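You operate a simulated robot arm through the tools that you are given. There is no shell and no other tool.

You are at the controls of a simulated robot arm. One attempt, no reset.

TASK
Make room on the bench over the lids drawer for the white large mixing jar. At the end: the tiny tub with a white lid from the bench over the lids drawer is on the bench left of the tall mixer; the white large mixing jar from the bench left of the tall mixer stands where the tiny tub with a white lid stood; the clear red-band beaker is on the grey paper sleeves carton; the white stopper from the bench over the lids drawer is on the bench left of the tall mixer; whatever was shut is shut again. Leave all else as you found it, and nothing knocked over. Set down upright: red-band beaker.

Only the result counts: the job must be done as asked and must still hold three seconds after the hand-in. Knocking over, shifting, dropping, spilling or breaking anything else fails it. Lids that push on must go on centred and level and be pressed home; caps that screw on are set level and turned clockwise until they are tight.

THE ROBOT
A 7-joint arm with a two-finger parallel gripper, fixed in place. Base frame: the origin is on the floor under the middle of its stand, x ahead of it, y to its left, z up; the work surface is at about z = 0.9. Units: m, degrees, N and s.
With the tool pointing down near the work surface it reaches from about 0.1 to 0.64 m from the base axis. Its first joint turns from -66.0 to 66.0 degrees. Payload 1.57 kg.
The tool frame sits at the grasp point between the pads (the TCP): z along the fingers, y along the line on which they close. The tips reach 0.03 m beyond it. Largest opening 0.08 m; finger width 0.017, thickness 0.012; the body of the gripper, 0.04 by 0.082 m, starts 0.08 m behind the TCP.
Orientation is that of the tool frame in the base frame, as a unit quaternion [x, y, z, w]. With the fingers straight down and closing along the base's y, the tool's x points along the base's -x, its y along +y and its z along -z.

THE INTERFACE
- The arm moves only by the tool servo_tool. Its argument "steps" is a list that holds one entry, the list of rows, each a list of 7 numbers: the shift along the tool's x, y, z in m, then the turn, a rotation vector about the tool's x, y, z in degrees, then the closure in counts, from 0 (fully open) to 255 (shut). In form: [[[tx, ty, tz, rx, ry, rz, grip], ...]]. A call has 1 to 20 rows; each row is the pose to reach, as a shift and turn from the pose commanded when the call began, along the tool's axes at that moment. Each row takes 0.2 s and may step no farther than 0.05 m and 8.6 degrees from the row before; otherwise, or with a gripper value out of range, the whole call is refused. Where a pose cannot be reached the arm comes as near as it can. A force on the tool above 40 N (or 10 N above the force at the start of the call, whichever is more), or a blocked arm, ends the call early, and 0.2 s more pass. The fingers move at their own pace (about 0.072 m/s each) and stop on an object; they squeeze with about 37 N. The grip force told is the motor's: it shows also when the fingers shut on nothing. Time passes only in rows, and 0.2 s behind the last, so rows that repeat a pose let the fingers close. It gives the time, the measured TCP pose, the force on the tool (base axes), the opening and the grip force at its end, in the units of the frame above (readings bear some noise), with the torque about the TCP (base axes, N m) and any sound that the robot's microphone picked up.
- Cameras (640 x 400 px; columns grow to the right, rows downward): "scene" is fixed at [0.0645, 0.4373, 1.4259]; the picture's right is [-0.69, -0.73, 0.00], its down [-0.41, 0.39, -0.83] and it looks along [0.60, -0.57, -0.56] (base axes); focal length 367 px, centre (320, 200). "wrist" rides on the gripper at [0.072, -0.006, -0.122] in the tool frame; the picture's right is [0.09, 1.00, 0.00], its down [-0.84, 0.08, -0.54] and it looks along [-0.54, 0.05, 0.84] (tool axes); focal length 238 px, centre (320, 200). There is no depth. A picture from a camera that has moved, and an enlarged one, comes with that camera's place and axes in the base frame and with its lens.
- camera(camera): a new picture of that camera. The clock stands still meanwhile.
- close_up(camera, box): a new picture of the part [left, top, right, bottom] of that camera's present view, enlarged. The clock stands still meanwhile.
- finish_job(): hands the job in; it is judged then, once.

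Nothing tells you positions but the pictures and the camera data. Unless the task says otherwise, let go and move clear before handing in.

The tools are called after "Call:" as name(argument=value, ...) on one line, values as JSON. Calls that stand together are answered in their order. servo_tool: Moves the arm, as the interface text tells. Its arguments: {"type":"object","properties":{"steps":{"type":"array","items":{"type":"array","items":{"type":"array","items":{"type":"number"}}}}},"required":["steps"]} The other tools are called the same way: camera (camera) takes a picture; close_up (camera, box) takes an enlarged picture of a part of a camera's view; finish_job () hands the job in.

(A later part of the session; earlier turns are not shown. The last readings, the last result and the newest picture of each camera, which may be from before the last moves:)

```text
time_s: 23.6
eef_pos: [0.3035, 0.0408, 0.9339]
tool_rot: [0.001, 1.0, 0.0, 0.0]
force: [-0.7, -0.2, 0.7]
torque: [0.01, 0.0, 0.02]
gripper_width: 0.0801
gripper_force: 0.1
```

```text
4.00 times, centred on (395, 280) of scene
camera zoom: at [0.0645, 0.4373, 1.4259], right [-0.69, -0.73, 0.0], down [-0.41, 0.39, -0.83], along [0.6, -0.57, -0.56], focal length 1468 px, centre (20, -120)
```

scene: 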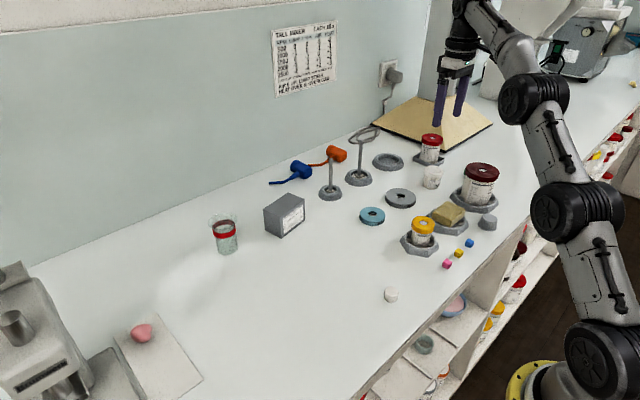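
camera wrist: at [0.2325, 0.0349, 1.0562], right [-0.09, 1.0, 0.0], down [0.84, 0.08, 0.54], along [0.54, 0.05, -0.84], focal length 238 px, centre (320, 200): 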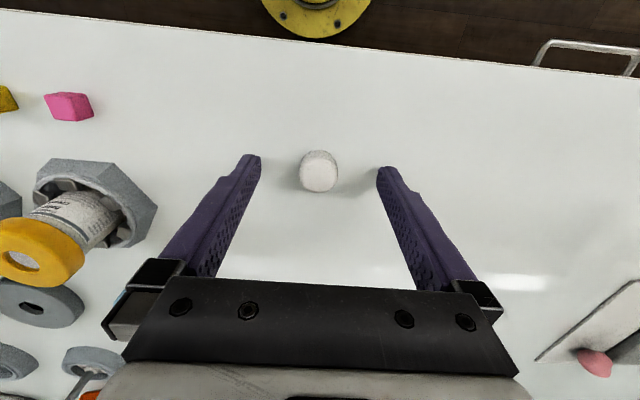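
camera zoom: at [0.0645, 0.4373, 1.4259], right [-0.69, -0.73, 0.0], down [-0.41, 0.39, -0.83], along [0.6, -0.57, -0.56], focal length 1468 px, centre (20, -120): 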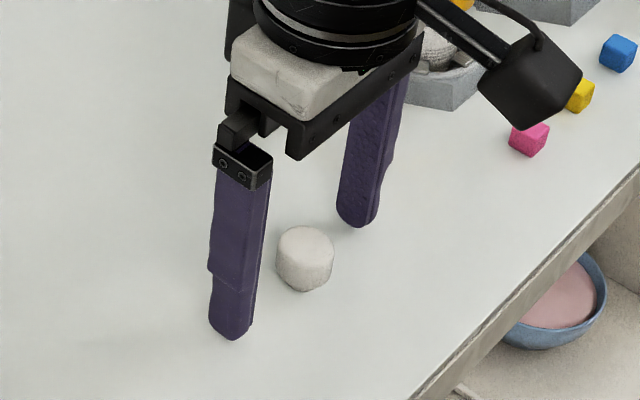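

I shift 4 mm back toward the stopper's centre, then close and lift a little.

Call:
servo_tool(steps=[[[0.004, 0, 0, 0, 0, 0, 0], [0.004, 0, 0, 0, 0, 0, 0], [0.004, 0, 0, 0, 0, 0, 255], [0.004, 0, 0, 0, 0, 0, 255], [0.004, 0, 0, 0, 0, 0, 255], [0.004, 0, 0, 0, 0, 0, 255], [0.004, 0, 0, 0, 0, 0, 255]]])

Call:
servo_tool(steps=[[[0, 0, -0.01, 0, 0, 0, 255], [0, 0, -0.03, 0, 0, 0, 255], [0, 0, -0.03, 0, 0, 0, 255]]])

Call:
close_up(camera="scene", box=[340, 230, 450, 330])

Call:
camera(camera="wrist")

```text
time_s: 25.2
eef_pos: [0.2992, 0.0419, 0.9336]
tool_rot: [-0.001, 1.0, 0.0, 0.001]
force: [-0.5, -0.2, 0.0]
torque: [0.0, -0.03, 0.0]
gripper_width: 0.0224
gripper_force: 34.8
```

```text
time_s: 26.0
eef_pos: [0.2992, 0.0413, 0.9642]
tool_rot: [0.0, 1.0, 0.0, 0.0]
force: [0.0, 0.3, 0.1]
torque: [-0.02, 0.02, -0.02]
gripper_width: 0.0221
gripper_force: 34.8
```

```text
4.00 times, centred on (395, 280) of scene
camera zoom: at [0.0645, 0.4373, 1.4259], right [-0.69, -0.73, 0.0], down [-0.41, 0.39, -0.83], along [0.6, -0.57, -0.56], focal length 1468 px, centre (20, -120)
```

zoom: 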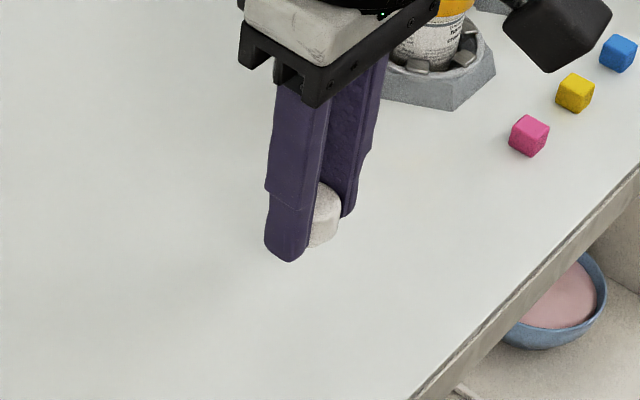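

```text
taken
camera wrist: at [0.2283, 0.0356, 1.087], right [-0.09, 1.0, 0.0], down [0.84, 0.08, 0.54], along [0.54, 0.05, -0.84], focal length 238 px, centre (320, 200)
```

wrist: 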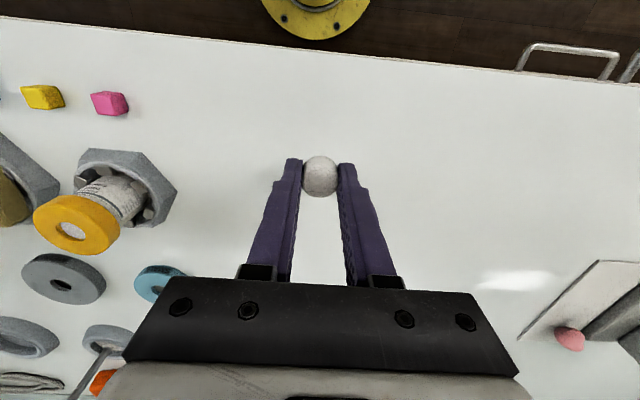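

The stopper is held. I carry it to the open patch near (0.53, -0.31), between the grey disc, ring, second rod base and the tub.

Call:
servo_tool(steps=[[[0, 0, -0.04, 0, 0, 0, 255], [0, 0, -0.086, 0, 0, 0, 255], [-0.021, -0.0319, -0.096, 0, 0, 0, 255], [-0.042, -0.0638, -0.096, 0, 0, 0, 255], [-0.063, -0.0957, -0.096, 0, 0, 0, 255], [-0.084, -0.1276, -0.096, 0, 0, 0, 255], [-0.105, -0.1595, -0.096, 0, 0, 0, 255], [-0.126, -0.1914, -0.096, 0, 0, 0, 255], [-0.147, -0.2233, -0.096, 0, 0, 0, 255], [-0.168, -0.2552, -0.096, 0, 0, 0, 255], [-0.189, -0.2871, -0.086, 0, 0, 0, 255], [-0.21, -0.319, -0.076, 0, 0, 0, 255], [-0.231, -0.351, -0.066, 0, 0, 0, 255], [-0.231, -0.351, -0.066, 0, 0, 0, 255], [-0.231, -0.351, -0.066, 0, 0, 0, 255]]])

Call:
camera(camera="wrist")

Call:
camera(camera="scene")

```text
time_s: 29.2
eef_pos: [0.5259, -0.3088, 1.0295]
tool_rot: [0.0, 1.0, -0.001, 0.0]
force: [0.0, 1.0, -0.5]
torque: [0.0, 0.02, -0.01]
gripper_width: 0.0223
gripper_force: 34.5
```

```text
taken
camera wrist: at [0.4551, -0.3142, 1.1525], right [-0.09, 1.0, 0.0], down [0.84, 0.08, 0.54], along [0.54, 0.05, -0.84], focal length 238 px, centre (320, 200)
```

wrist: 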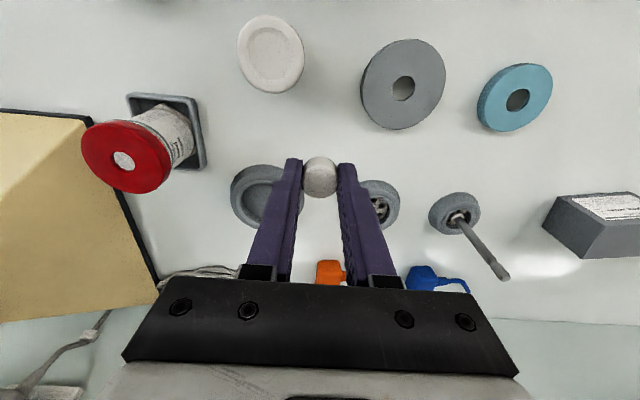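

```text
taken
```

scene: 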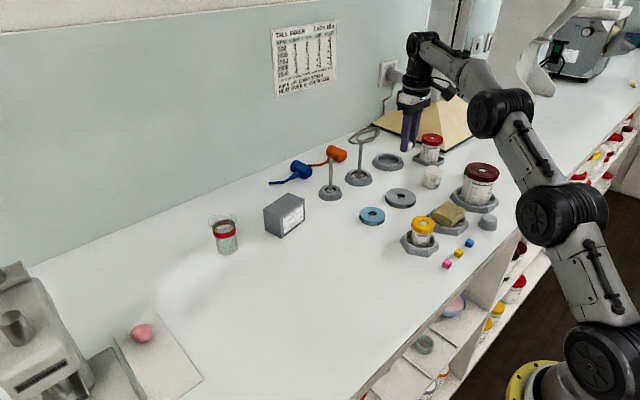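

The spot is clear all around, so I lower the stopper to its original grip height.

Call:
servo_tool(steps=[[[0, 0, 0.035, 0, 0, 0, 255], [0, 0, 0.065, 0, 0, 0, 255], [0, 0, 0.085, 0, 0, 0, 255], [0, 0, 0.0945, 0, 0, 0, 255], [0, 0, 0.0945, 0, 0, 0, 255], [0, 0, 0.0945, 0, 0, 0, 255]]])

Call:
camera(camera="wrist")

Call:
close_up(camera="scene", box=[360, 90, 480, 210])

```text
time_s: 30.6
eef_pos: [0.5272, -0.3091, 0.9346]
tool_rot: [0.0, 1.0, 0.0, 0.001]
force: [-0.1, 0.6, 0.3]
torque: [-0.01, -0.01, 0.01]
gripper_width: 0.0223
gripper_force: 35.3
```

```text
taken
camera wrist: at [0.4569, -0.3156, 1.057], right [-0.09, 1.0, 0.0], down [0.84, 0.08, 0.54], along [0.54, 0.05, -0.84], focal length 238 px, centre (320, 200)
```

wrist: 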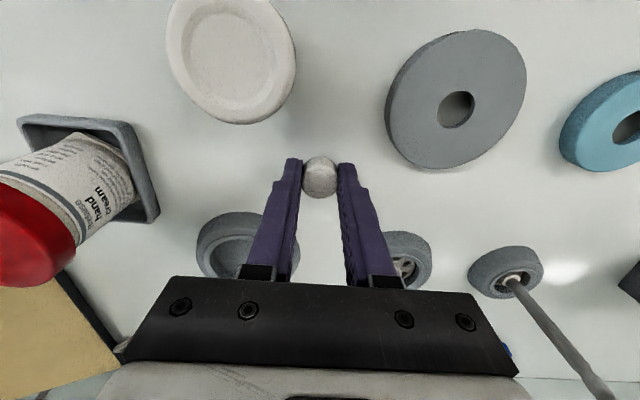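

```text
3.33 times, centred on (420, 150) of scene
camera zoom: at [0.0645, 0.4373, 1.4259], right [-0.69, -0.73, 0.0], down [-0.41, 0.39, -0.83], along [0.6, -0.57, -0.56], focal length 1223 px, centre (-13, 367)
```

zoom: 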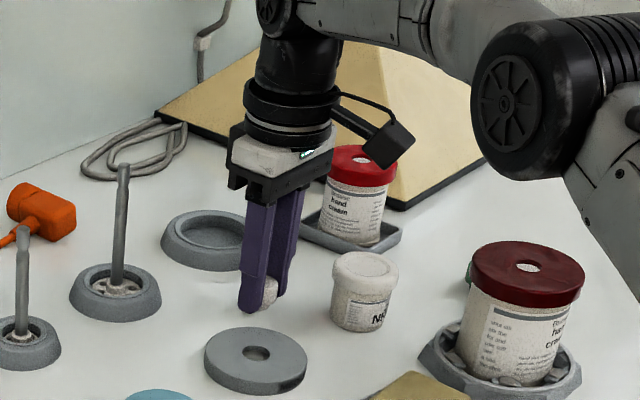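

The stopper is just at the bench; I lower by under 1 mm more, open part-way, and rise straight up.

Call:
servo_tool(steps=[[[0, 0, 0.0008, 0, 0, 0, 255], [0, 0, 0.0008, 0, 0, 0, 150], [0, 0, 0.0008, 0, 0, 0, 110], [0, 0, 0.0008, 0, 0, 0, 110], [0, 0, -0.02, 0, 0, 0, 110], [0, 0, -0.05, 0, 0, 0, 110], [0, 0, -0.09, 0, 0, 0, 110], [0, 0, -0.13, 0, 0, 0, 110], [0, 0, -0.13, 0, 0, 0, 110]]])

Call:
camera(camera="wrist")

Call:
close_up(camera="scene", box=[360, 90, 480, 210])

```text
time_s: 32.6
eef_pos: [0.524, -0.3118, 1.0651]
tool_rot: [0.001, 1.0, 0.0, 0.0]
force: [-0.4, -0.2, -0.9]
torque: [0.02, -0.01, 0.02]
gripper_width: 0.0453
gripper_force: 0.0
out of reach, approached as far as the arm can: row 8, 9
```

```text
taken
camera wrist: at [0.4518, -0.3164, 1.1872], right [-0.09, 1.0, 0.0], down [0.84, 0.08, 0.54], along [0.54, 0.05, -0.84], focal length 238 px, centre (320, 200)
```

wrist: 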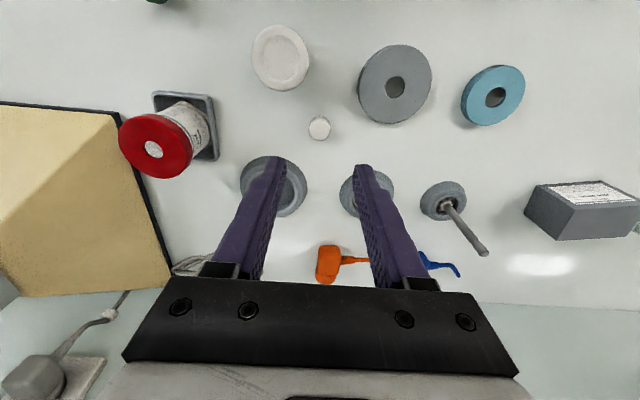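

```text
3.33 times, centred on (420, 150) of scene
camera zoom: at [0.0645, 0.4373, 1.4259], right [-0.69, -0.73, 0.0], down [-0.41, 0.39, -0.83], along [0.6, -0.57, -0.56], focal length 1223 px, centre (-13, 367)
```

zoom: 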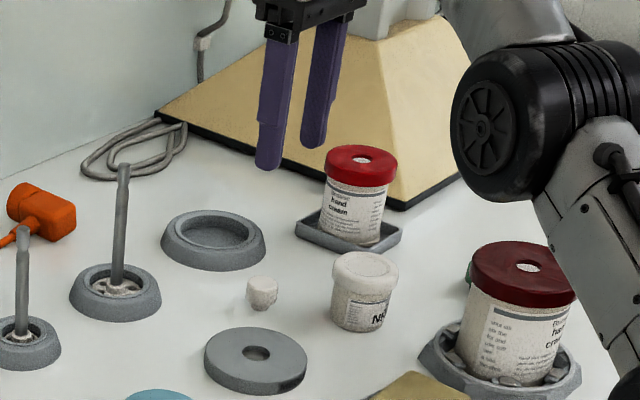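

The stopper is standing upright in its new place. Now I position the open gripper above the large jar at about (0.346, -0.356) to align precisely, since the clearance is only a few millimetres.

Call:
servo_tool(steps=[[[0.03, -0.007, -0.015, 0, 0, 0, 0], [0.06, -0.015, -0.035, 0, 0, 0, 0], [0.09, -0.022, -0.055, 0, 0, 0, 0], [0.12, -0.03, -0.055, 0, 0, 0, 0], [0.15, -0.037, -0.055, 0, 0, 0, 0], [0.178, -0.044, -0.055, 0, 0, 0, 0], [0.178, -0.044, -0.055, 0, 0, 0, 0], [0.178, -0.044, -0.055, 0, 0, 0, 0]]])

Call:
camera(camera="wrist")

Call:
close_up(camera="wrist", box=[240, 40, 400, 180])

```text
time_s: 34.4
eef_pos: [0.3467, -0.3539, 1.117]
tool_rot: [0.0, 1.0, -0.001, -0.001]
force: [-0.6, -1.0, 0.3]
torque: [-0.01, 0.03, -0.01]
gripper_width: 0.08
gripper_force: 0.0
```

```text
taken
camera wrist: at [0.2752, -0.3601, 1.24], right [-0.09, 1.0, 0.0], down [0.84, 0.08, 0.54], along [0.54, 0.05, -0.84], focal length 238 px, centre (320, 200)
```

wrist: 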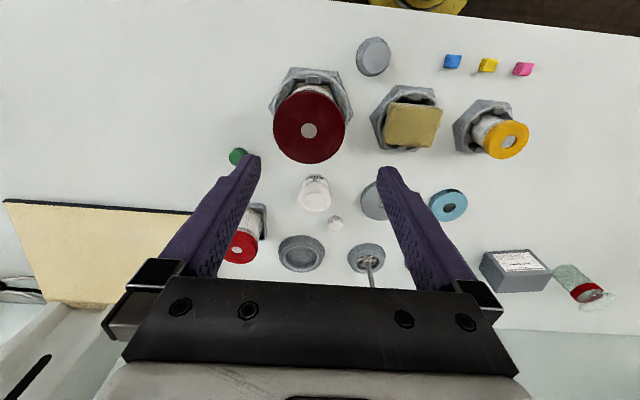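

```text
2.86 times, centred on (320, 110) of wrist
camera zoom: at [0.2752, -0.3601, 1.24], right [-0.09, 1.0, 0.0], down [0.84, 0.08, 0.54], along [0.54, 0.05, -0.84], focal length 681 px, centre (320, 457)
```

zoom: 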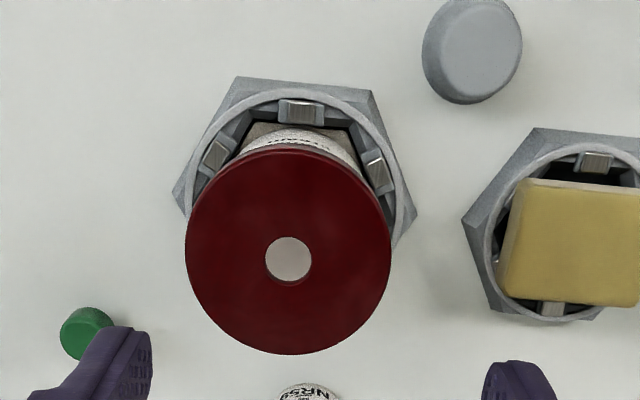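

The lid measures about 72 mm, giving roughly 4 mm clearance per side, but the jar is about 11 mm to the right of the tool axis. I correct and come down to just above the lid to recheck.

Call:
servo_tool(steps=[[[0.002, -0.0107, 0.02, 0, 0, 0, 0], [0.002, -0.0107, 0.05, 0, 0, 0, 0], [0.002, -0.0107, 0.06, 0, 0, 0, 0], [0.002, -0.0107, 0.06, 0, 0, 0, 0], [0.002, -0.0107, 0.06, 0, 0, 0, 0]]])

Call:
camera(camera="wrist")

Call:
close_up(camera="scene", box=[420, 110, 540, 230])

```text
time_s: 35.6
eef_pos: [0.343, -0.3635, 1.0608]
tool_rot: [0.0, 1.0, 0.0, 0.0]
force: [-0.3, -0.5, -0.6]
torque: [0.0, -0.03, 0.02]
gripper_width: 0.0801
gripper_force: 0.0
```

```text
taken
camera wrist: at [0.2722, -0.3693, 1.1824], right [-0.09, 1.0, 0.0], down [0.84, 0.08, 0.54], along [0.54, 0.05, -0.84], focal length 238 px, centre (320, 200)
```

wrist: 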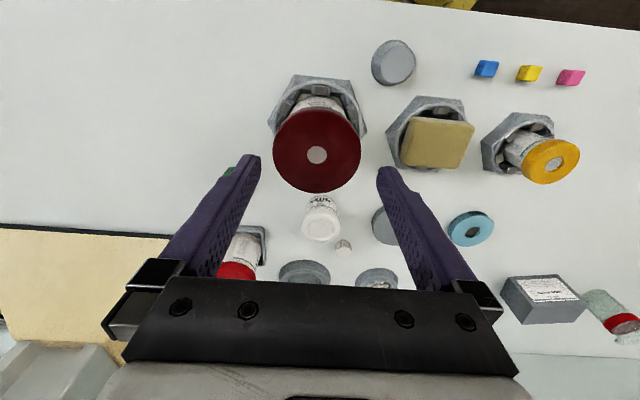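

```text
3.33 times, centred on (480, 170) of scene
camera zoom: at [0.0645, 0.4373, 1.4259], right [-0.69, -0.73, 0.0], down [-0.41, 0.39, -0.83], along [0.6, -0.57, -0.56], focal length 1223 px, centre (-213, 300)
```

zoom: 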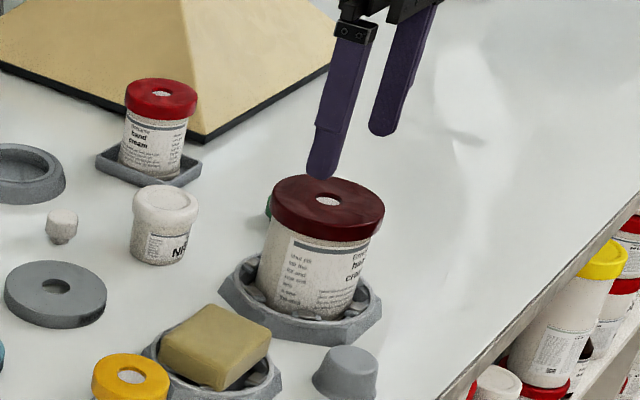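

Call:
close_up(camera="wrist", box=[240, 90, 400, 210])

```text
3.33 times, centred on (320, 150) of wrist
camera zoom: at [0.2722, -0.3693, 1.1824], right [-0.09, 1.0, 0.0], down [0.84, 0.08, 0.54], along [0.54, 0.05, -0.84], focal length 794 px, centre (320, 367)
```

zoom: 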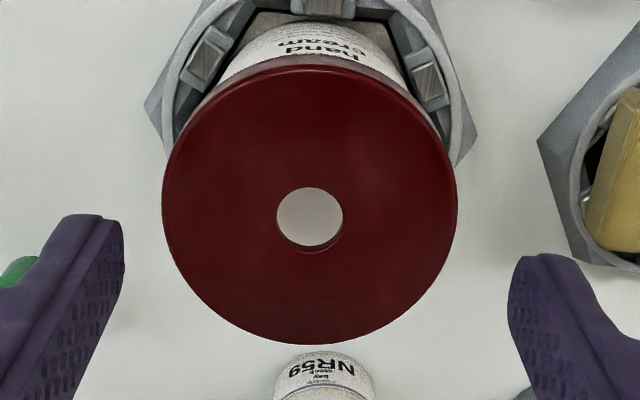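

The remaining offset is about 2 mm; I correct it and descend so the pads straddle the lid, then check before closing.

Call:
servo_tool(steps=[[[-0.0015, -0.0018, 0, 0, 0, 0, 0], [-0.0015, -0.0018, 0.015, 0, 0, 0, 0], [-0.0015, -0.0018, 0.03, 0, 0, 0, 0], [-0.0015, -0.0018, 0.045, 0, 0, 0, 0], [-0.0015, -0.0018, 0.06, 0, 0, 0, 0], [-0.0015, -0.0018, 0.071, 0, 0, 0, 0], [-0.0015, -0.0018, 0.071, 0, 0, 0, 0]]])

Call:
camera(camera="wrist")

Call:
close_up(camera="scene", box=[420, 110, 540, 230])

```text
time_s: 37.2
eef_pos: [0.3455, -0.3642, 0.9888]
tool_rot: [0.001, 1.0, 0.0, 0.0]
force: [-0.5, 0.4, 0.2]
torque: [-0.01, -0.03, -0.03]
gripper_width: 0.0798
gripper_force: 0.1
```

```text
taken
camera wrist: at [0.2743, -0.3711, 1.1114], right [-0.09, 1.0, 0.0], down [0.84, 0.08, 0.54], along [0.54, 0.05, -0.84], focal length 238 px, centre (320, 200)
```

wrist: 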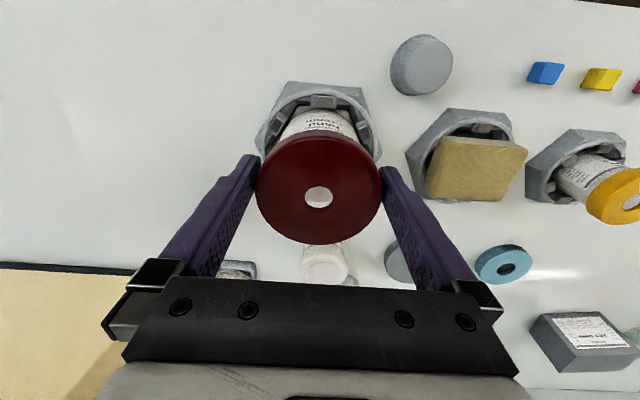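

```text
3.33 times, centred on (480, 170) of scene
camera zoom: at [0.0645, 0.4373, 1.4259], right [-0.69, -0.73, 0.0], down [-0.41, 0.39, -0.83], along [0.6, -0.57, -0.56], focal length 1223 px, centre (-213, 300)
```

zoom: 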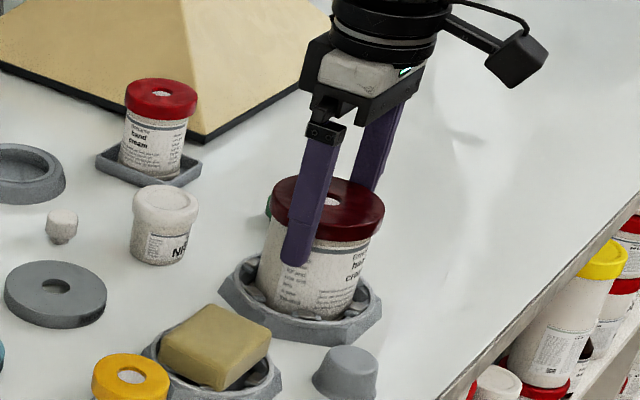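

The fingers straddle the lid without touching. I close and lift 1 cm, watching the force.

Call:
servo_tool(steps=[[[0, 0, 0, 0, 0, 0, 255], [0, 0, 0, 0, 0, 0, 255], [0, 0, 0, 0, 0, 0, 255], [0, 0, 0, 0, 0, 0, 255]]])

Call:
servo_tool(steps=[[[0, 0, -0.005, 0, 0, 0, 255], [0, 0, -0.01, 0, 0, 0, 255], [0, 0, -0.01, 0, 0, 0, 255]]])

Call:
close_up(camera="scene", box=[420, 110, 540, 230])

```text
time_s: 38.2
eef_pos: [0.3451, -0.365, 0.9896]
tool_rot: [0.0, 1.0, 0.0, 0.0]
force: [-0.5, 0.1, -1.3]
torque: [0.02, 0.04, -0.01]
gripper_width: 0.0746
gripper_force: 37.2
```

```text
time_s: 39.0
eef_pos: [0.3456, -0.3648, 0.9993]
tool_rot: [0.0, 1.0, -0.001, 0.0]
force: [-0.7, -0.5, -1.1]
torque: [-0.02, -0.03, -0.02]
gripper_width: 0.0742
gripper_force: 36.8
heard: snap
```

```text
3.33 times, centred on (480, 170) of scene
camera zoom: at [0.0645, 0.4373, 1.4259], right [-0.69, -0.73, 0.0], down [-0.41, 0.39, -0.83], along [0.6, -0.57, -0.56], focal length 1223 px, centre (-213, 300)
```

zoom: 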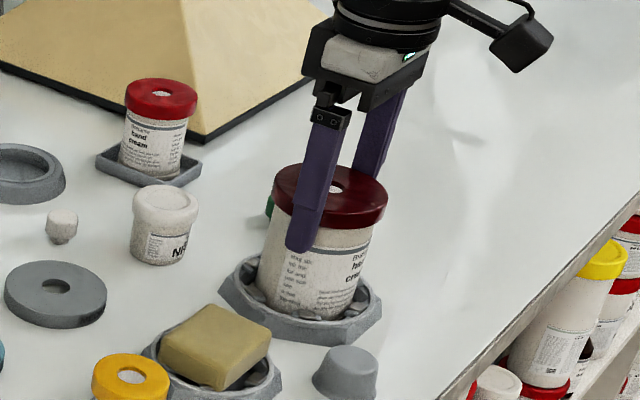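

A snap was heard, so I must check whether the jar released from the holder or the lid came off the jar.

Call:
close_up(camera="scene", box=[455, 150, 505, 220])

Call:
close_up(camera="wrist", box=[240, 60, 400, 260])

```text
5.71 times, centred on (480, 185) of scene
camera zoom: at [0.0645, 0.4373, 1.4259], right [-0.69, -0.73, 0.0], down [-0.41, 0.39, -0.83], along [0.6, -0.57, -0.56], focal length 2097 px, centre (-594, 286)
```

zoom: 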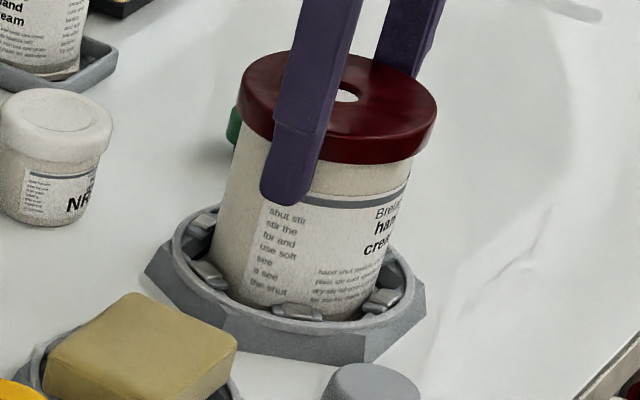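

```text
2.00 times, centred on (320, 160) of wrist
camera zoom: at [0.2745, -0.3705, 1.1217], right [-0.09, 1.0, 0.0], down [0.84, 0.08, 0.54], along [0.54, 0.05, -0.84], focal length 477 px, centre (320, 280)
```

zoom: 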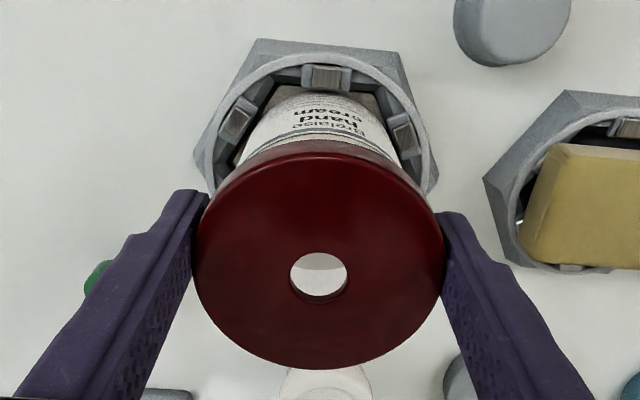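

The jar body did not move: the snap was the push-on lid coming off, and it is still level in the gripper. I will rest it back loosely, regrip it near the fingertips so I can set it on the bench, move the open jar by its body, then refit and press the lid on.

Call:
servo_tool(steps=[[[0, 0, 0.003, 0, 0, 0, 255], [0, 0, 0.0055, 0, 0, 0, 255], [0, 0, 0.0075, 0, 0, 0, 255], [0, 0, 0.0075, 0, 0, 0, 255]]])

Call:
close_up(camera="scene", box=[455, 150, 505, 220])

```text
time_s: 40.0
eef_pos: [0.3447, -0.3659, 0.9908]
tool_rot: [0.0, 1.0, 0.0, 0.0]
force: [-0.6, -0.1, -0.8]
torque: [0.0, -0.01, 0.0]
gripper_width: 0.0745
gripper_force: 37.3
```

```text
5.71 times, centred on (480, 185) of scene
camera zoom: at [0.0645, 0.4373, 1.4259], right [-0.69, -0.73, 0.0], down [-0.41, 0.39, -0.83], along [0.6, -0.57, -0.56], focal length 2097 px, centre (-594, 286)
```

zoom: 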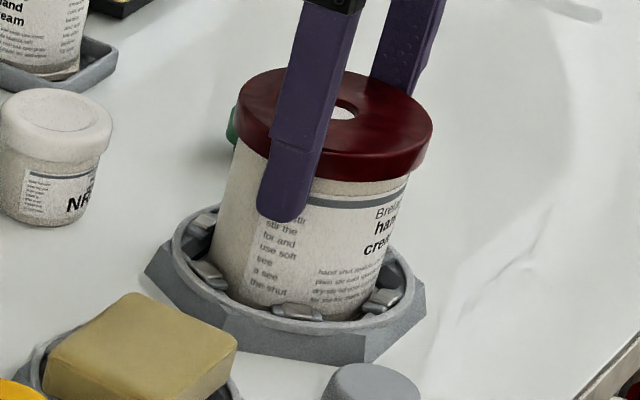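

The lid rests nearly home and level. I open, raise the fingers by about 22 mm, and regrip the lid near the fingertips.

Call:
servo_tool(steps=[[[0, 0, 0, 0, 0, 0, 0], [0, 0, 0, 0, 0, 0, 0], [0, 0, -0.012, 0, 0, 0, 0], [0, 0, -0.022, 0, 0, 0, 0], [0, 0, -0.022, 0, 0, 0, 0], [0, 0, -0.022, 0, 0, 0, 0]]])

Call:
close_up(camera="scene", box=[455, 130, 515, 210])

Call:
close_up(camera="wrist", box=[240, 80, 400, 240])

```text
time_s: 41.4
eef_pos: [0.3452, -0.3654, 1.0128]
tool_rot: [-0.001, 1.0, 0.0, 0.0]
force: [0.3, -0.9, 0.2]
torque: [0.0, 0.01, 0.01]
gripper_width: 0.08
gripper_force: 0.1
```

```text
5.00 times, centred on (485, 170) of scene
camera zoom: at [0.0645, 0.4373, 1.4259], right [-0.69, -0.73, 0.0], down [-0.41, 0.39, -0.83], along [0.6, -0.57, -0.56], focal length 1835 px, centre (-505, 350)
```

zoom: 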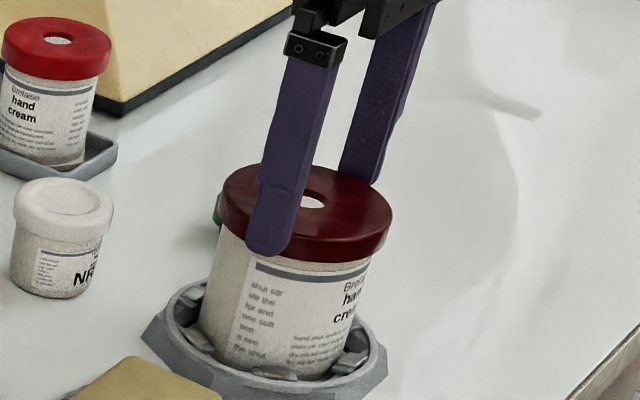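

```text
2.50 times, centred on (320, 160) of wrist
camera zoom: at [0.2748, -0.3705, 1.1354], right [-0.09, 1.0, 0.0], down [0.84, 0.08, 0.54], along [0.54, 0.05, -0.84], focal length 596 px, centre (320, 300)
```

zoom: 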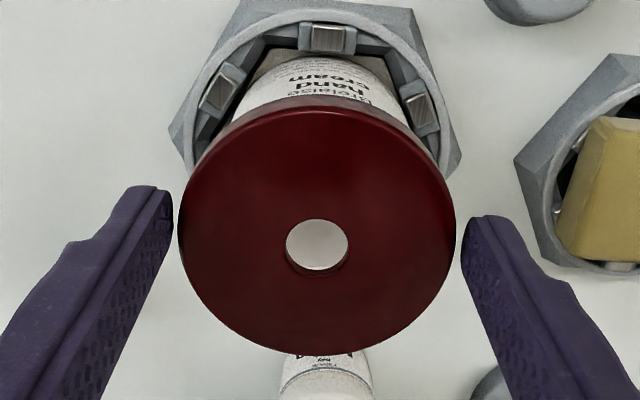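

The fingertips are level with the lid's rim. I centre 2 mm more, close, and lift the lid clear.

Call:
servo_tool(steps=[[[0.002, 0, 0, 0, 0, 0, 0], [0.002, 0, 0, 0, 0, 0, 0], [0.002, 0, 0, 0, 0, 0, 255], [0.002, 0, 0, 0, 0, 0, 255], [0.002, 0, 0, 0, 0, 0, 255], [0.002, 0, 0, 0, 0, 0, 255]]])

Call:
servo_tool(steps=[[[0, 0, -0.005, 0, 0, 0, 255], [0, 0, -0.02, 0, 0, 0, 255], [0, 0, -0.05, 0, 0, 0, 255], [0, 0, -0.05, 0, 0, 0, 255]]])

Call:
close_up(camera="scene", box=[445, 100, 525, 220])

Call:
camera(camera="wrist")

```text
time_s: 42.8
eef_pos: [0.3448, -0.3645, 1.0136]
tool_rot: [0.0, 1.0, 0.0, 0.0]
force: [-1.6, 0.5, -0.1]
torque: [-0.03, 0.05, -0.02]
gripper_width: 0.0745
gripper_force: 36.4
heard: snap
```

```text
time_s: 43.8
eef_pos: [0.3441, -0.3636, 1.0668]
tool_rot: [0.001, 1.0, -0.001, 0.0]
force: [0.5, -0.4, 0.6]
torque: [0.03, -0.03, 0.0]
gripper_width: 0.074
gripper_force: 37.0
heard: snap
```

```text
3.33 times, centred on (485, 160) of scene
camera zoom: at [0.0645, 0.4373, 1.4259], right [-0.69, -0.73, 0.0], down [-0.41, 0.39, -0.83], along [0.6, -0.57, -0.56], focal length 1223 px, centre (-230, 333)
```

zoom: 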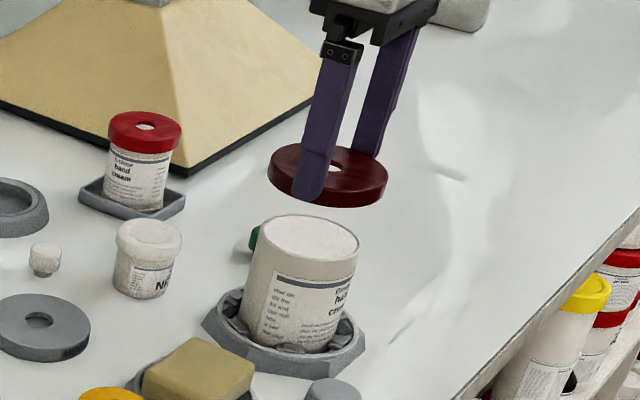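

```text
taken
camera wrist: at [0.274, -0.3698, 1.1891], right [-0.09, 1.0, 0.0], down [0.84, 0.08, 0.54], along [0.54, 0.05, -0.84], focal length 238 px, centre (320, 200)
```

wrist: 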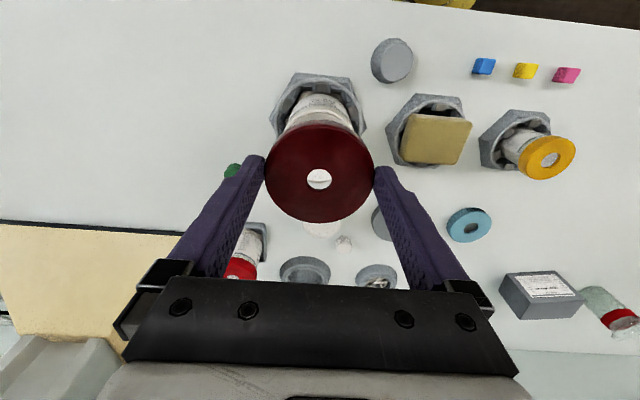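

The lid is off and the jar is full of white cream, still upright in its holder. I carry the lid to the free bench area at about (0.37, 0.0) and lower it there.

Call:
servo_tool(steps=[[[0, 0, -0.02, 0, 0, 0, 255], [-0.0026, 0.0364, -0.03, 0, 0, 0, 255], [-0.0052, 0.0728, -0.03, 0, 0, 0, 255], [-0.0078, 0.1092, -0.03, 0, 0, 0, 255], [-0.0104, 0.1456, -0.03, 0, 0, 0, 255], [-0.013, 0.182, -0.03, 0, 0, 0, 255], [-0.0156, 0.2184, -0.03, 0, 0, 0, 255], [-0.0182, 0.2548, -0.03, 0, 0, 0, 255], [-0.0208, 0.2912, -0.03, 0, 0, 0, 255], [-0.0234, 0.3276, -0.03, 0, 0, 0, 255], [-0.026, 0.364, -0.03, 0, 0, 0, 255], [-0.026, 0.364, 0.01, 0, 0, 0, 255], [-0.026, 0.364, 0.05, 0, 0, 0, 255], [-0.026, 0.364, 0.09, 0, 0, 0, 255], [-0.026, 0.364, 0.115, 0, 0, 0, 255], [-0.026, 0.364, 0.115, 0, 0, 0, 255], [-0.026, 0.364, 0.115, 0, 0, 0, 255]]])

Call:
close_up(camera="scene", box=[300, 190, 440, 320])

Call:
camera(camera="wrist")

```text
time_s: 47.4
eef_pos: [0.369, -0.0002, 0.9481]
tool_rot: [0.0, 1.0, 0.0, 0.0]
force: [-0.2, 0.7, 0.4]
torque: [0.02, 0.0, -0.02]
gripper_width: 0.0744
gripper_force: 37.3
```

```text
3.08 times, centred on (370, 255) of scene
camera zoom: at [0.0645, 0.4373, 1.4259], right [-0.69, -0.73, 0.0], down [-0.41, 0.39, -0.83], along [0.6, -0.57, -0.56], focal length 1129 px, centre (166, 31)
```

zoom: 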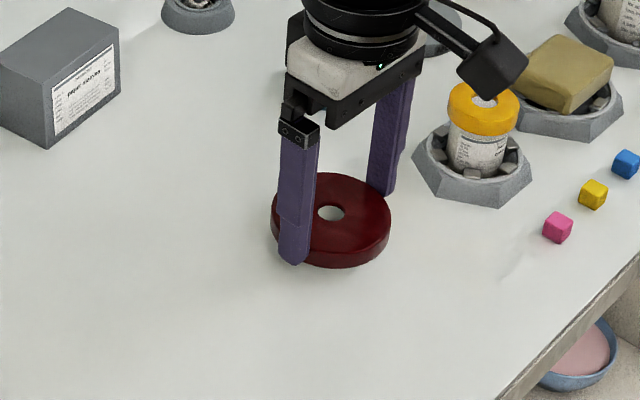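

```text
taken
camera wrist: at [0.2974, -0.0059, 1.07], right [-0.09, 1.0, 0.0], down [0.84, 0.08, 0.54], along [0.54, 0.05, -0.84], focal length 238 px, centre (320, 200)
```

wrist: 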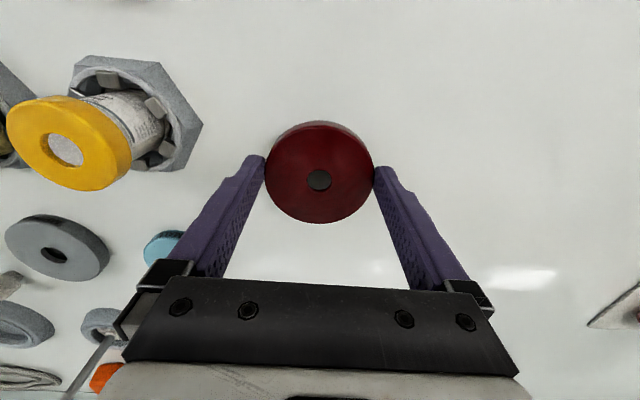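

The lid is level and just above the bench. I lower it in small steps until contact.

Call:
servo_tool(steps=[[[0, 0, 0.008, 0, 0, 0, 255], [0, 0, 0.012, 0, 0, 0, 255], [0, 0, 0.014, 0, 0, 0, 255], [0, 0, 0.015, 0, 0, 0, 255], [0, 0, 0.015, 0, 0, 0, 255]]])

Call:
close_up(camera="scene", box=[330, 220, 400, 290])

```text
time_s: 48.6
eef_pos: [0.3689, -0.0004, 0.9351]
tool_rot: [0.0, 1.0, 0.0, 0.002]
force: [-9.7, 2.6, 26.3]
torque: [-0.15, 0.51, -0.05]
gripper_width: 0.0744
gripper_force: 36.9
```

```text
5.71 times, centred on (365, 255) of scene
camera zoom: at [0.0639, 0.4374, 1.4259], right [-0.69, -0.73, 0.0], down [-0.41, 0.39, -0.83], along [0.6, -0.57, -0.56], focal length 2097 px, centre (63, -114)
```

zoom: 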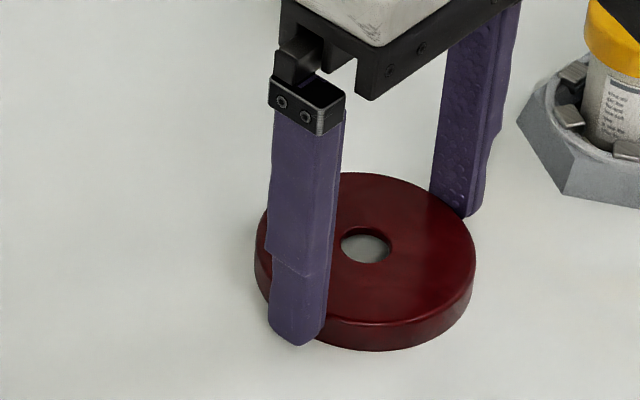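

Contact at 26 N, so the lid is on the bench. I ease up about 1 mm to take off the load and check.

Call:
servo_tool(steps=[[[0, 0, -0.002, 0, 0, 0, 255], [0, 0, -0.0025, 0, 0, 0, 255], [0, 0, -0.0025, 0, 0, 0, 255]]])

```text
time_s: 49.4
eef_pos: [0.3701, -0.0013, 0.9363]
tool_rot: [0.0, 1.0, 0.0, 0.0]
force: [-1.7, 3.1, 5.1]
torque: [-0.01, -0.03, 0.07]
gripper_width: 0.0746
gripper_force: 36.7
```

The load is down to about 5 N. I open, rise and confirm that the lid lies flat.

Call:
servo_tool(steps=[[[0, 0, 0, 0, 0, 0, 0], [0, 0, 0, 0, 0, 0, 0], [0, 0, -0.02, 0, 0, 0, 0], [0, 0, -0.06, 0, 0, 0, 0], [0, 0, -0.11, 0, 0, 0, 0], [0, 0, -0.16, 0, 0, 0, 0], [0, 0, -0.16, 0, 0, 0, 0]]])

Call:
camera(camera="wrist")

Call:
camera(camera="scene")

```text
time_s: 51.0
eef_pos: [0.3708, 0.0012, 1.0973]
tool_rot: [0.001, 1.0, 0.0, 0.0]
force: [-0.5, 0.0, -0.3]
torque: [-0.01, 0.02, -0.01]
gripper_width: 0.0802
gripper_force: 0.1
```

```text
taken
camera wrist: at [0.2994, -0.0052, 1.2203], right [-0.09, 1.0, 0.0], down [0.84, 0.08, 0.54], along [0.54, 0.05, -0.84], focal length 238 px, centre (320, 200)
```

wrist: 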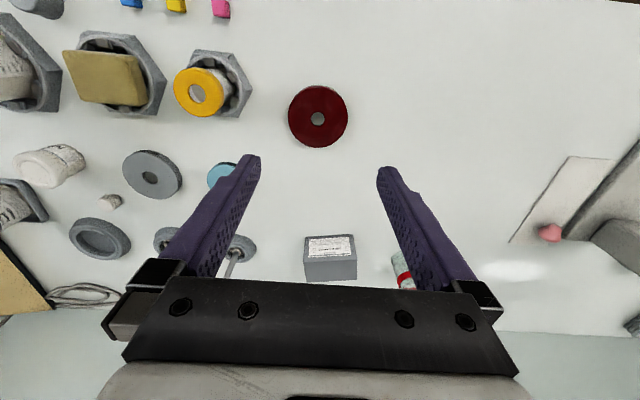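

```text
taken
```

scene: 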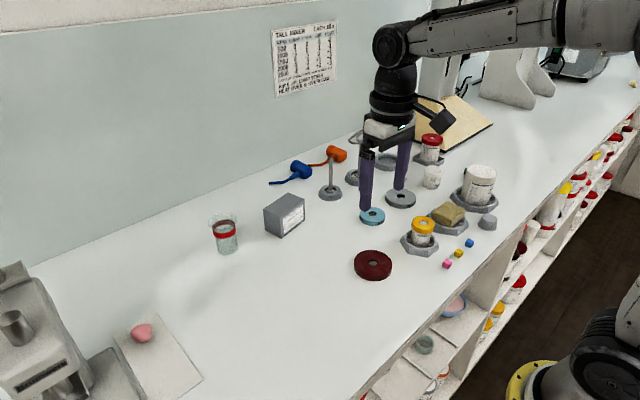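

The lid lies flat at about (0.37, 0). Now I return above the open jar.

Call:
servo_tool(steps=[[[0.0026, -0.0366, 0, 0, 0, 0, 0], [0.0052, -0.0732, 0, 0, 0, 0, 0], [0.0078, -0.1098, 0, 0, 0, 0, 0], [0.0104, -0.1464, 0, 0, 0, 0, 0], [0.013, -0.183, 0, 0, 0, 0, 0], [0.0156, -0.2196, 0, 0, 0, 0, 0], [0.0182, -0.2562, 0, 0, 0, 0, 0], [0.0208, -0.2928, 0, 0, 0, 0, 0], [0.0234, -0.3294, 0, 0, 0, 0, 0], [0.026, -0.366, 0, 0, 0, 0, 0], [0.026, -0.366, 0.03, 0, 0, 0, 0], [0.026, -0.366, 0.04, 0, 0, 0, 0], [0.026, -0.366, 0.04, 0, 0, 0, 0]]])

Call:
camera(camera="wrist")

Call:
close_up(camera="wrist", box=[240, 80, 400, 200])

```text
time_s: 53.8
eef_pos: [0.3443, -0.3657, 1.0576]
tool_rot: [-0.001, 1.0, 0.0, 0.0]
force: [0.1, -0.1, 0.4]
torque: [-0.01, 0.0, 0.01]
gripper_width: 0.0799
gripper_force: 0.0
```

```text
taken
camera wrist: at [0.2726, -0.372, 1.1796], right [-0.09, 1.0, 0.0], down [0.84, 0.08, 0.54], along [0.54, 0.05, -0.84], focal length 238 px, centre (320, 200)
```

wrist: 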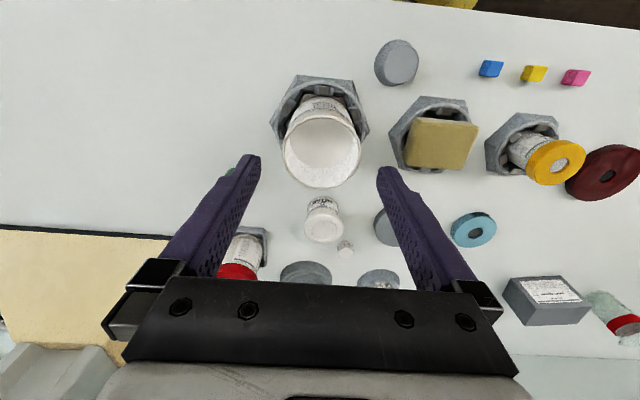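

```text
3.33 times, centred on (320, 140) of wrist
camera zoom: at [0.2726, -0.372, 1.1796], right [-0.09, 1.0, 0.0], down [0.84, 0.08, 0.54], along [0.54, 0.05, -0.84], focal length 794 px, centre (320, 400)
```

zoom: 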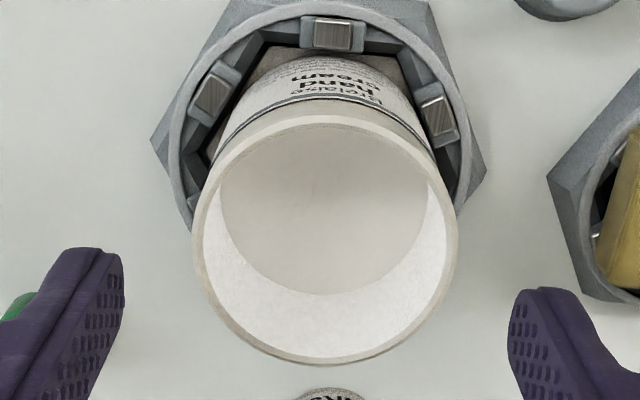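

The jar is open and empty-looking inside, about 65 mm across, and well aligned with the tool. I descend beside its body, staying above the holder's lugs, and close.

Call:
servo_tool(steps=[[[0, 0.0013, 0.02, 0, 0, 0, 0], [0, 0.0013, 0.04, 0, 0, 0, 0], [0, 0.0013, 0.06, 0, 0, 0, 0], [0, 0.0013, 0.078, 0, 0, 0, 0], [0, 0.0013, 0.0855, 0, 0, 0, 0], [0, 0.0013, 0.0855, 0, 0, 0, 0], [0, 0.0013, 0.0855, 0, 0, 0, 0]]])

Call:
camera(camera="wrist")

Call:
close_up(camera="scene", box=[445, 120, 525, 220])

```text
time_s: 55.4
eef_pos: [0.3444, -0.3627, 0.9697]
tool_rot: [0.002, 1.0, 0.0, 0.0]
force: [-0.3, -0.7, 0.4]
torque: [-0.03, -0.01, 0.0]
gripper_width: 0.0799
gripper_force: 0.0
```

```text
taken
camera wrist: at [0.2737, -0.3701, 1.0915], right [-0.09, 1.0, 0.0], down [0.84, 0.08, 0.54], along [0.54, 0.05, -0.84], focal length 238 px, centre (320, 200)
```

wrist: 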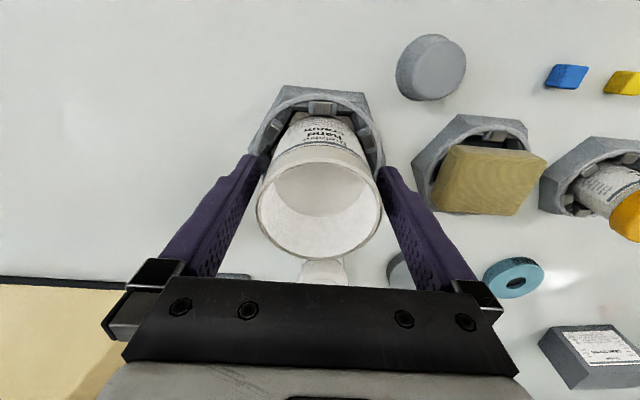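

```text
4.00 times, centred on (485, 170) of scene
camera zoom: at [0.0645, 0.4373, 1.4259], right [-0.69, -0.73, 0.0], down [-0.41, 0.39, -0.83], along [0.6, -0.57, -0.56], focal length 1468 px, centre (-340, 320)
```

zoom: 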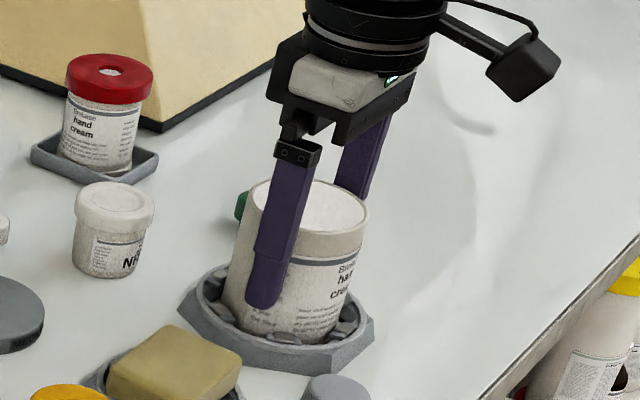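

The fingers straddle the body above the holder. I close and lift in small steps.

Call:
servo_tool(steps=[[[0, 0, 0, 0, 0, 0, 255], [0, 0, 0, 0, 0, 0, 255], [0, 0, 0, 0, 0, 0, 255], [0, 0, 0, 0, 0, 0, 255]]])

Call:
servo_tool(steps=[[[0, 0, -0.004, 0, 0, 0, 255], [0, 0, -0.008, 0, 0, 0, 255], [0, 0, -0.012, 0, 0, 0, 255], [0, 0, -0.012, 0, 0, 0, 255]]])

Call:
close_up(camera="scene", box=[445, 120, 525, 220])

Call:
camera(camera="wrist")

```text
time_s: 56.4
eef_pos: [0.3444, -0.3653, 0.9689]
tool_rot: [0.0, 1.0, 0.0, -0.001]
force: [-0.2, -1.4, -0.1]
torque: [-0.08, 0.0, -0.01]
gripper_width: 0.0676
gripper_force: 36.5
```

```text
time_s: 57.4
eef_pos: [0.3441, -0.3651, 0.9807]
tool_rot: [0.0, 1.0, 0.0, 0.0]
force: [-0.6, 0.1, -1.9]
torque: [-0.02, -0.01, -0.02]
gripper_width: 0.068
gripper_force: 36.8
```

```text
4.00 times, centred on (485, 170) of scene
camera zoom: at [0.0645, 0.4373, 1.4259], right [-0.69, -0.73, 0.0], down [-0.41, 0.39, -0.83], along [0.6, -0.57, -0.56], focal length 1468 px, centre (-340, 320)
```

zoom: 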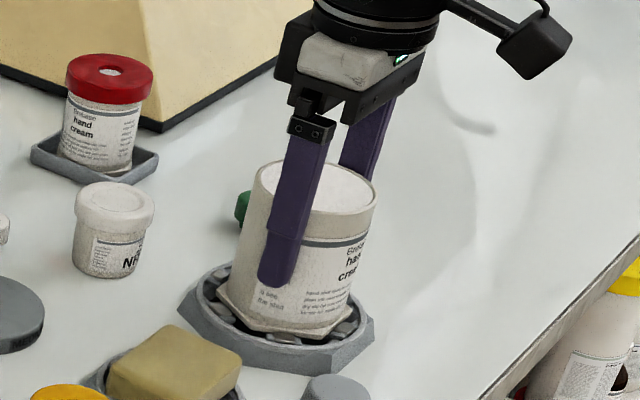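

```text
taken
camera wrist: at [0.2729, -0.372, 1.1038], right [-0.09, 1.0, 0.0], down [0.84, 0.08, 0.54], along [0.54, 0.05, -0.84], focal length 238 px, centre (320, 200)
```

wrist: 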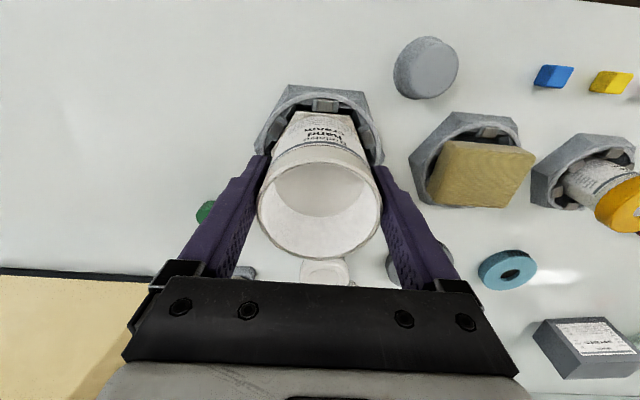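

The jar body came out cleanly with its hex foot, and the holder stayed put. I raise it well clear and carry it to the tub's old spot at (0.457, 0.1195).

Call:
servo_tool(steps=[[[0, 0, -0.03, 0, 0, 0, 255], [0, 0, -0.07, 0, 0, 0, 255], [0, 0, -0.11, 0, 0, 0, 255], [-0.0087, 0.0373, -0.12, 0, 0, 0, 255], [-0.0174, 0.0746, -0.12, 0, 0, 0, 255], [-0.0261, 0.1119, -0.12, 0, 0, 0, 255], [-0.0348, 0.1492, -0.12, 0, 0, 0, 255], [-0.0435, 0.1865, -0.12, 0, 0, 0, 255], [-0.0522, 0.2238, -0.12, 0, 0, 0, 255], [-0.0609, 0.2611, -0.12, 0, 0, 0, 255], [-0.0696, 0.2984, -0.12, 0, 0, 0, 255], [-0.0783, 0.3357, -0.12, 0, 0, 0, 255], [-0.087, 0.373, -0.12, 0, 0, 0, 255], [-0.0957, 0.4103, -0.12, 0, 0, 0, 255], [-0.1044, 0.4476, -0.12, 0, 0, 0, 255], [-0.1131, 0.4848, -0.12, 0, 0, 0, 255], [-0.1131, 0.4848, -0.12, 0, 0, 0, 255], [-0.1131, 0.4848, -0.12, 0, 0, 0, 255]]])

Call:
camera(camera="wrist")

Call:
camera(camera="scene")

```text
time_s: 61.2
eef_pos: [0.4557, 0.1181, 1.1011]
tool_rot: [0.001, 1.0, 0.0, 0.0]
force: [-0.1, 0.1, -1.9]
torque: [-0.02, 0.02, -0.02]
gripper_width: 0.0676
gripper_force: 37.0
```

```text
taken
camera wrist: at [0.3845, 0.1127, 1.2235], right [-0.09, 1.0, 0.0], down [0.84, 0.08, 0.54], along [0.54, 0.05, -0.84], focal length 238 px, centre (320, 200)
```

wrist: 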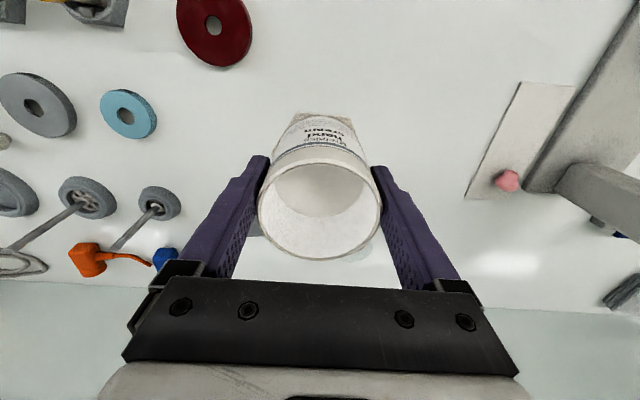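

```text
taken
```

scene: 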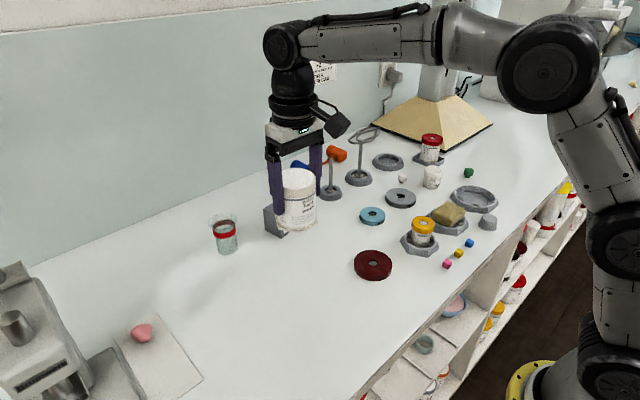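

The empty holder and other objects are undisturbed. I lower the jar at the target, first to about 1 cm above the bench.

Call:
servo_tool(steps=[[[-0.001, 0.001, 0.04, 0, 0, 0, 255], [-0.001, 0.001, 0.08, 0, 0, 0, 255], [-0.001, 0.001, 0.105, 0, 0, 0, 255], [-0.001, 0.001, 0.12, 0, 0, 0, 255], [-0.001, 0.001, 0.12, 0, 0, 0, 255], [-0.001, 0.001, 0.12, 0, 0, 0, 255]]])

Call:
close_up(camera="scene", box=[240, 200, 360, 300])

```text
time_s: 62.6
eef_pos: [0.4563, 0.1224, 0.981]
tool_rot: [0.0, 1.0, 0.0, 0.0]
force: [1.1, -0.3, -1.2]
torque: [0.02, -0.01, 0.03]
gripper_width: 0.0676
gripper_force: 37.0
```

```text
4.00 times, centred on (300, 250) of scene
camera zoom: at [0.0645, 0.4373, 1.4259], right [-0.69, -0.73, 0.0], down [-0.41, 0.39, -0.83], along [0.6, -0.57, -0.56], focal length 1468 px, centre (400, 0)
```

zoom: 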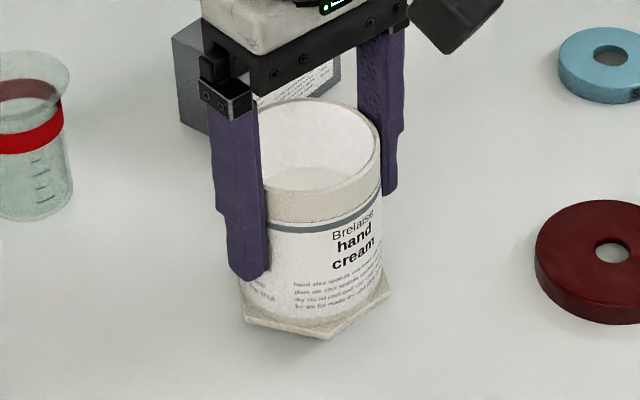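

The jar is a few millimetres above the bench and 2–3 mm left of target, so I correct that while lowering gently.

Call:
servo_tool(steps=[[[-0.0007, -0.0025, 0, 0, 0, 0, 255], [-0.0007, -0.0025, 0.004, 0, 0, 0, 255], [-0.0007, -0.0025, 0.007, 0, 0, 0, 255], [-0.0007, -0.0025, 0.009, 0, 0, 0, 255], [-0.0007, -0.0025, 0.009, 0, 0, 0, 255]]])

Call:
close_up(camera="scene", box=[240, 200, 360, 300])

```text
time_s: 63.8
eef_pos: [0.4581, 0.1188, 0.9741]
tool_rot: [0.0, 1.0, 0.0, 0.0]
force: [-0.9, 1.0, -1.3]
torque: [-0.01, -0.01, 0.0]
gripper_width: 0.0677
gripper_force: 37.1
```

```text
4.00 times, centred on (300, 250) of scene
camera zoom: at [0.0645, 0.4373, 1.4259], right [-0.69, -0.73, 0.0], down [-0.41, 0.39, -0.83], along [0.6, -0.57, -0.56], focal length 1468 px, centre (400, 0)
```

zoom: 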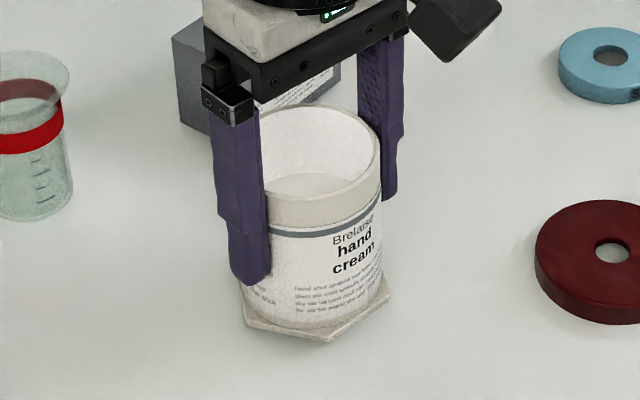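

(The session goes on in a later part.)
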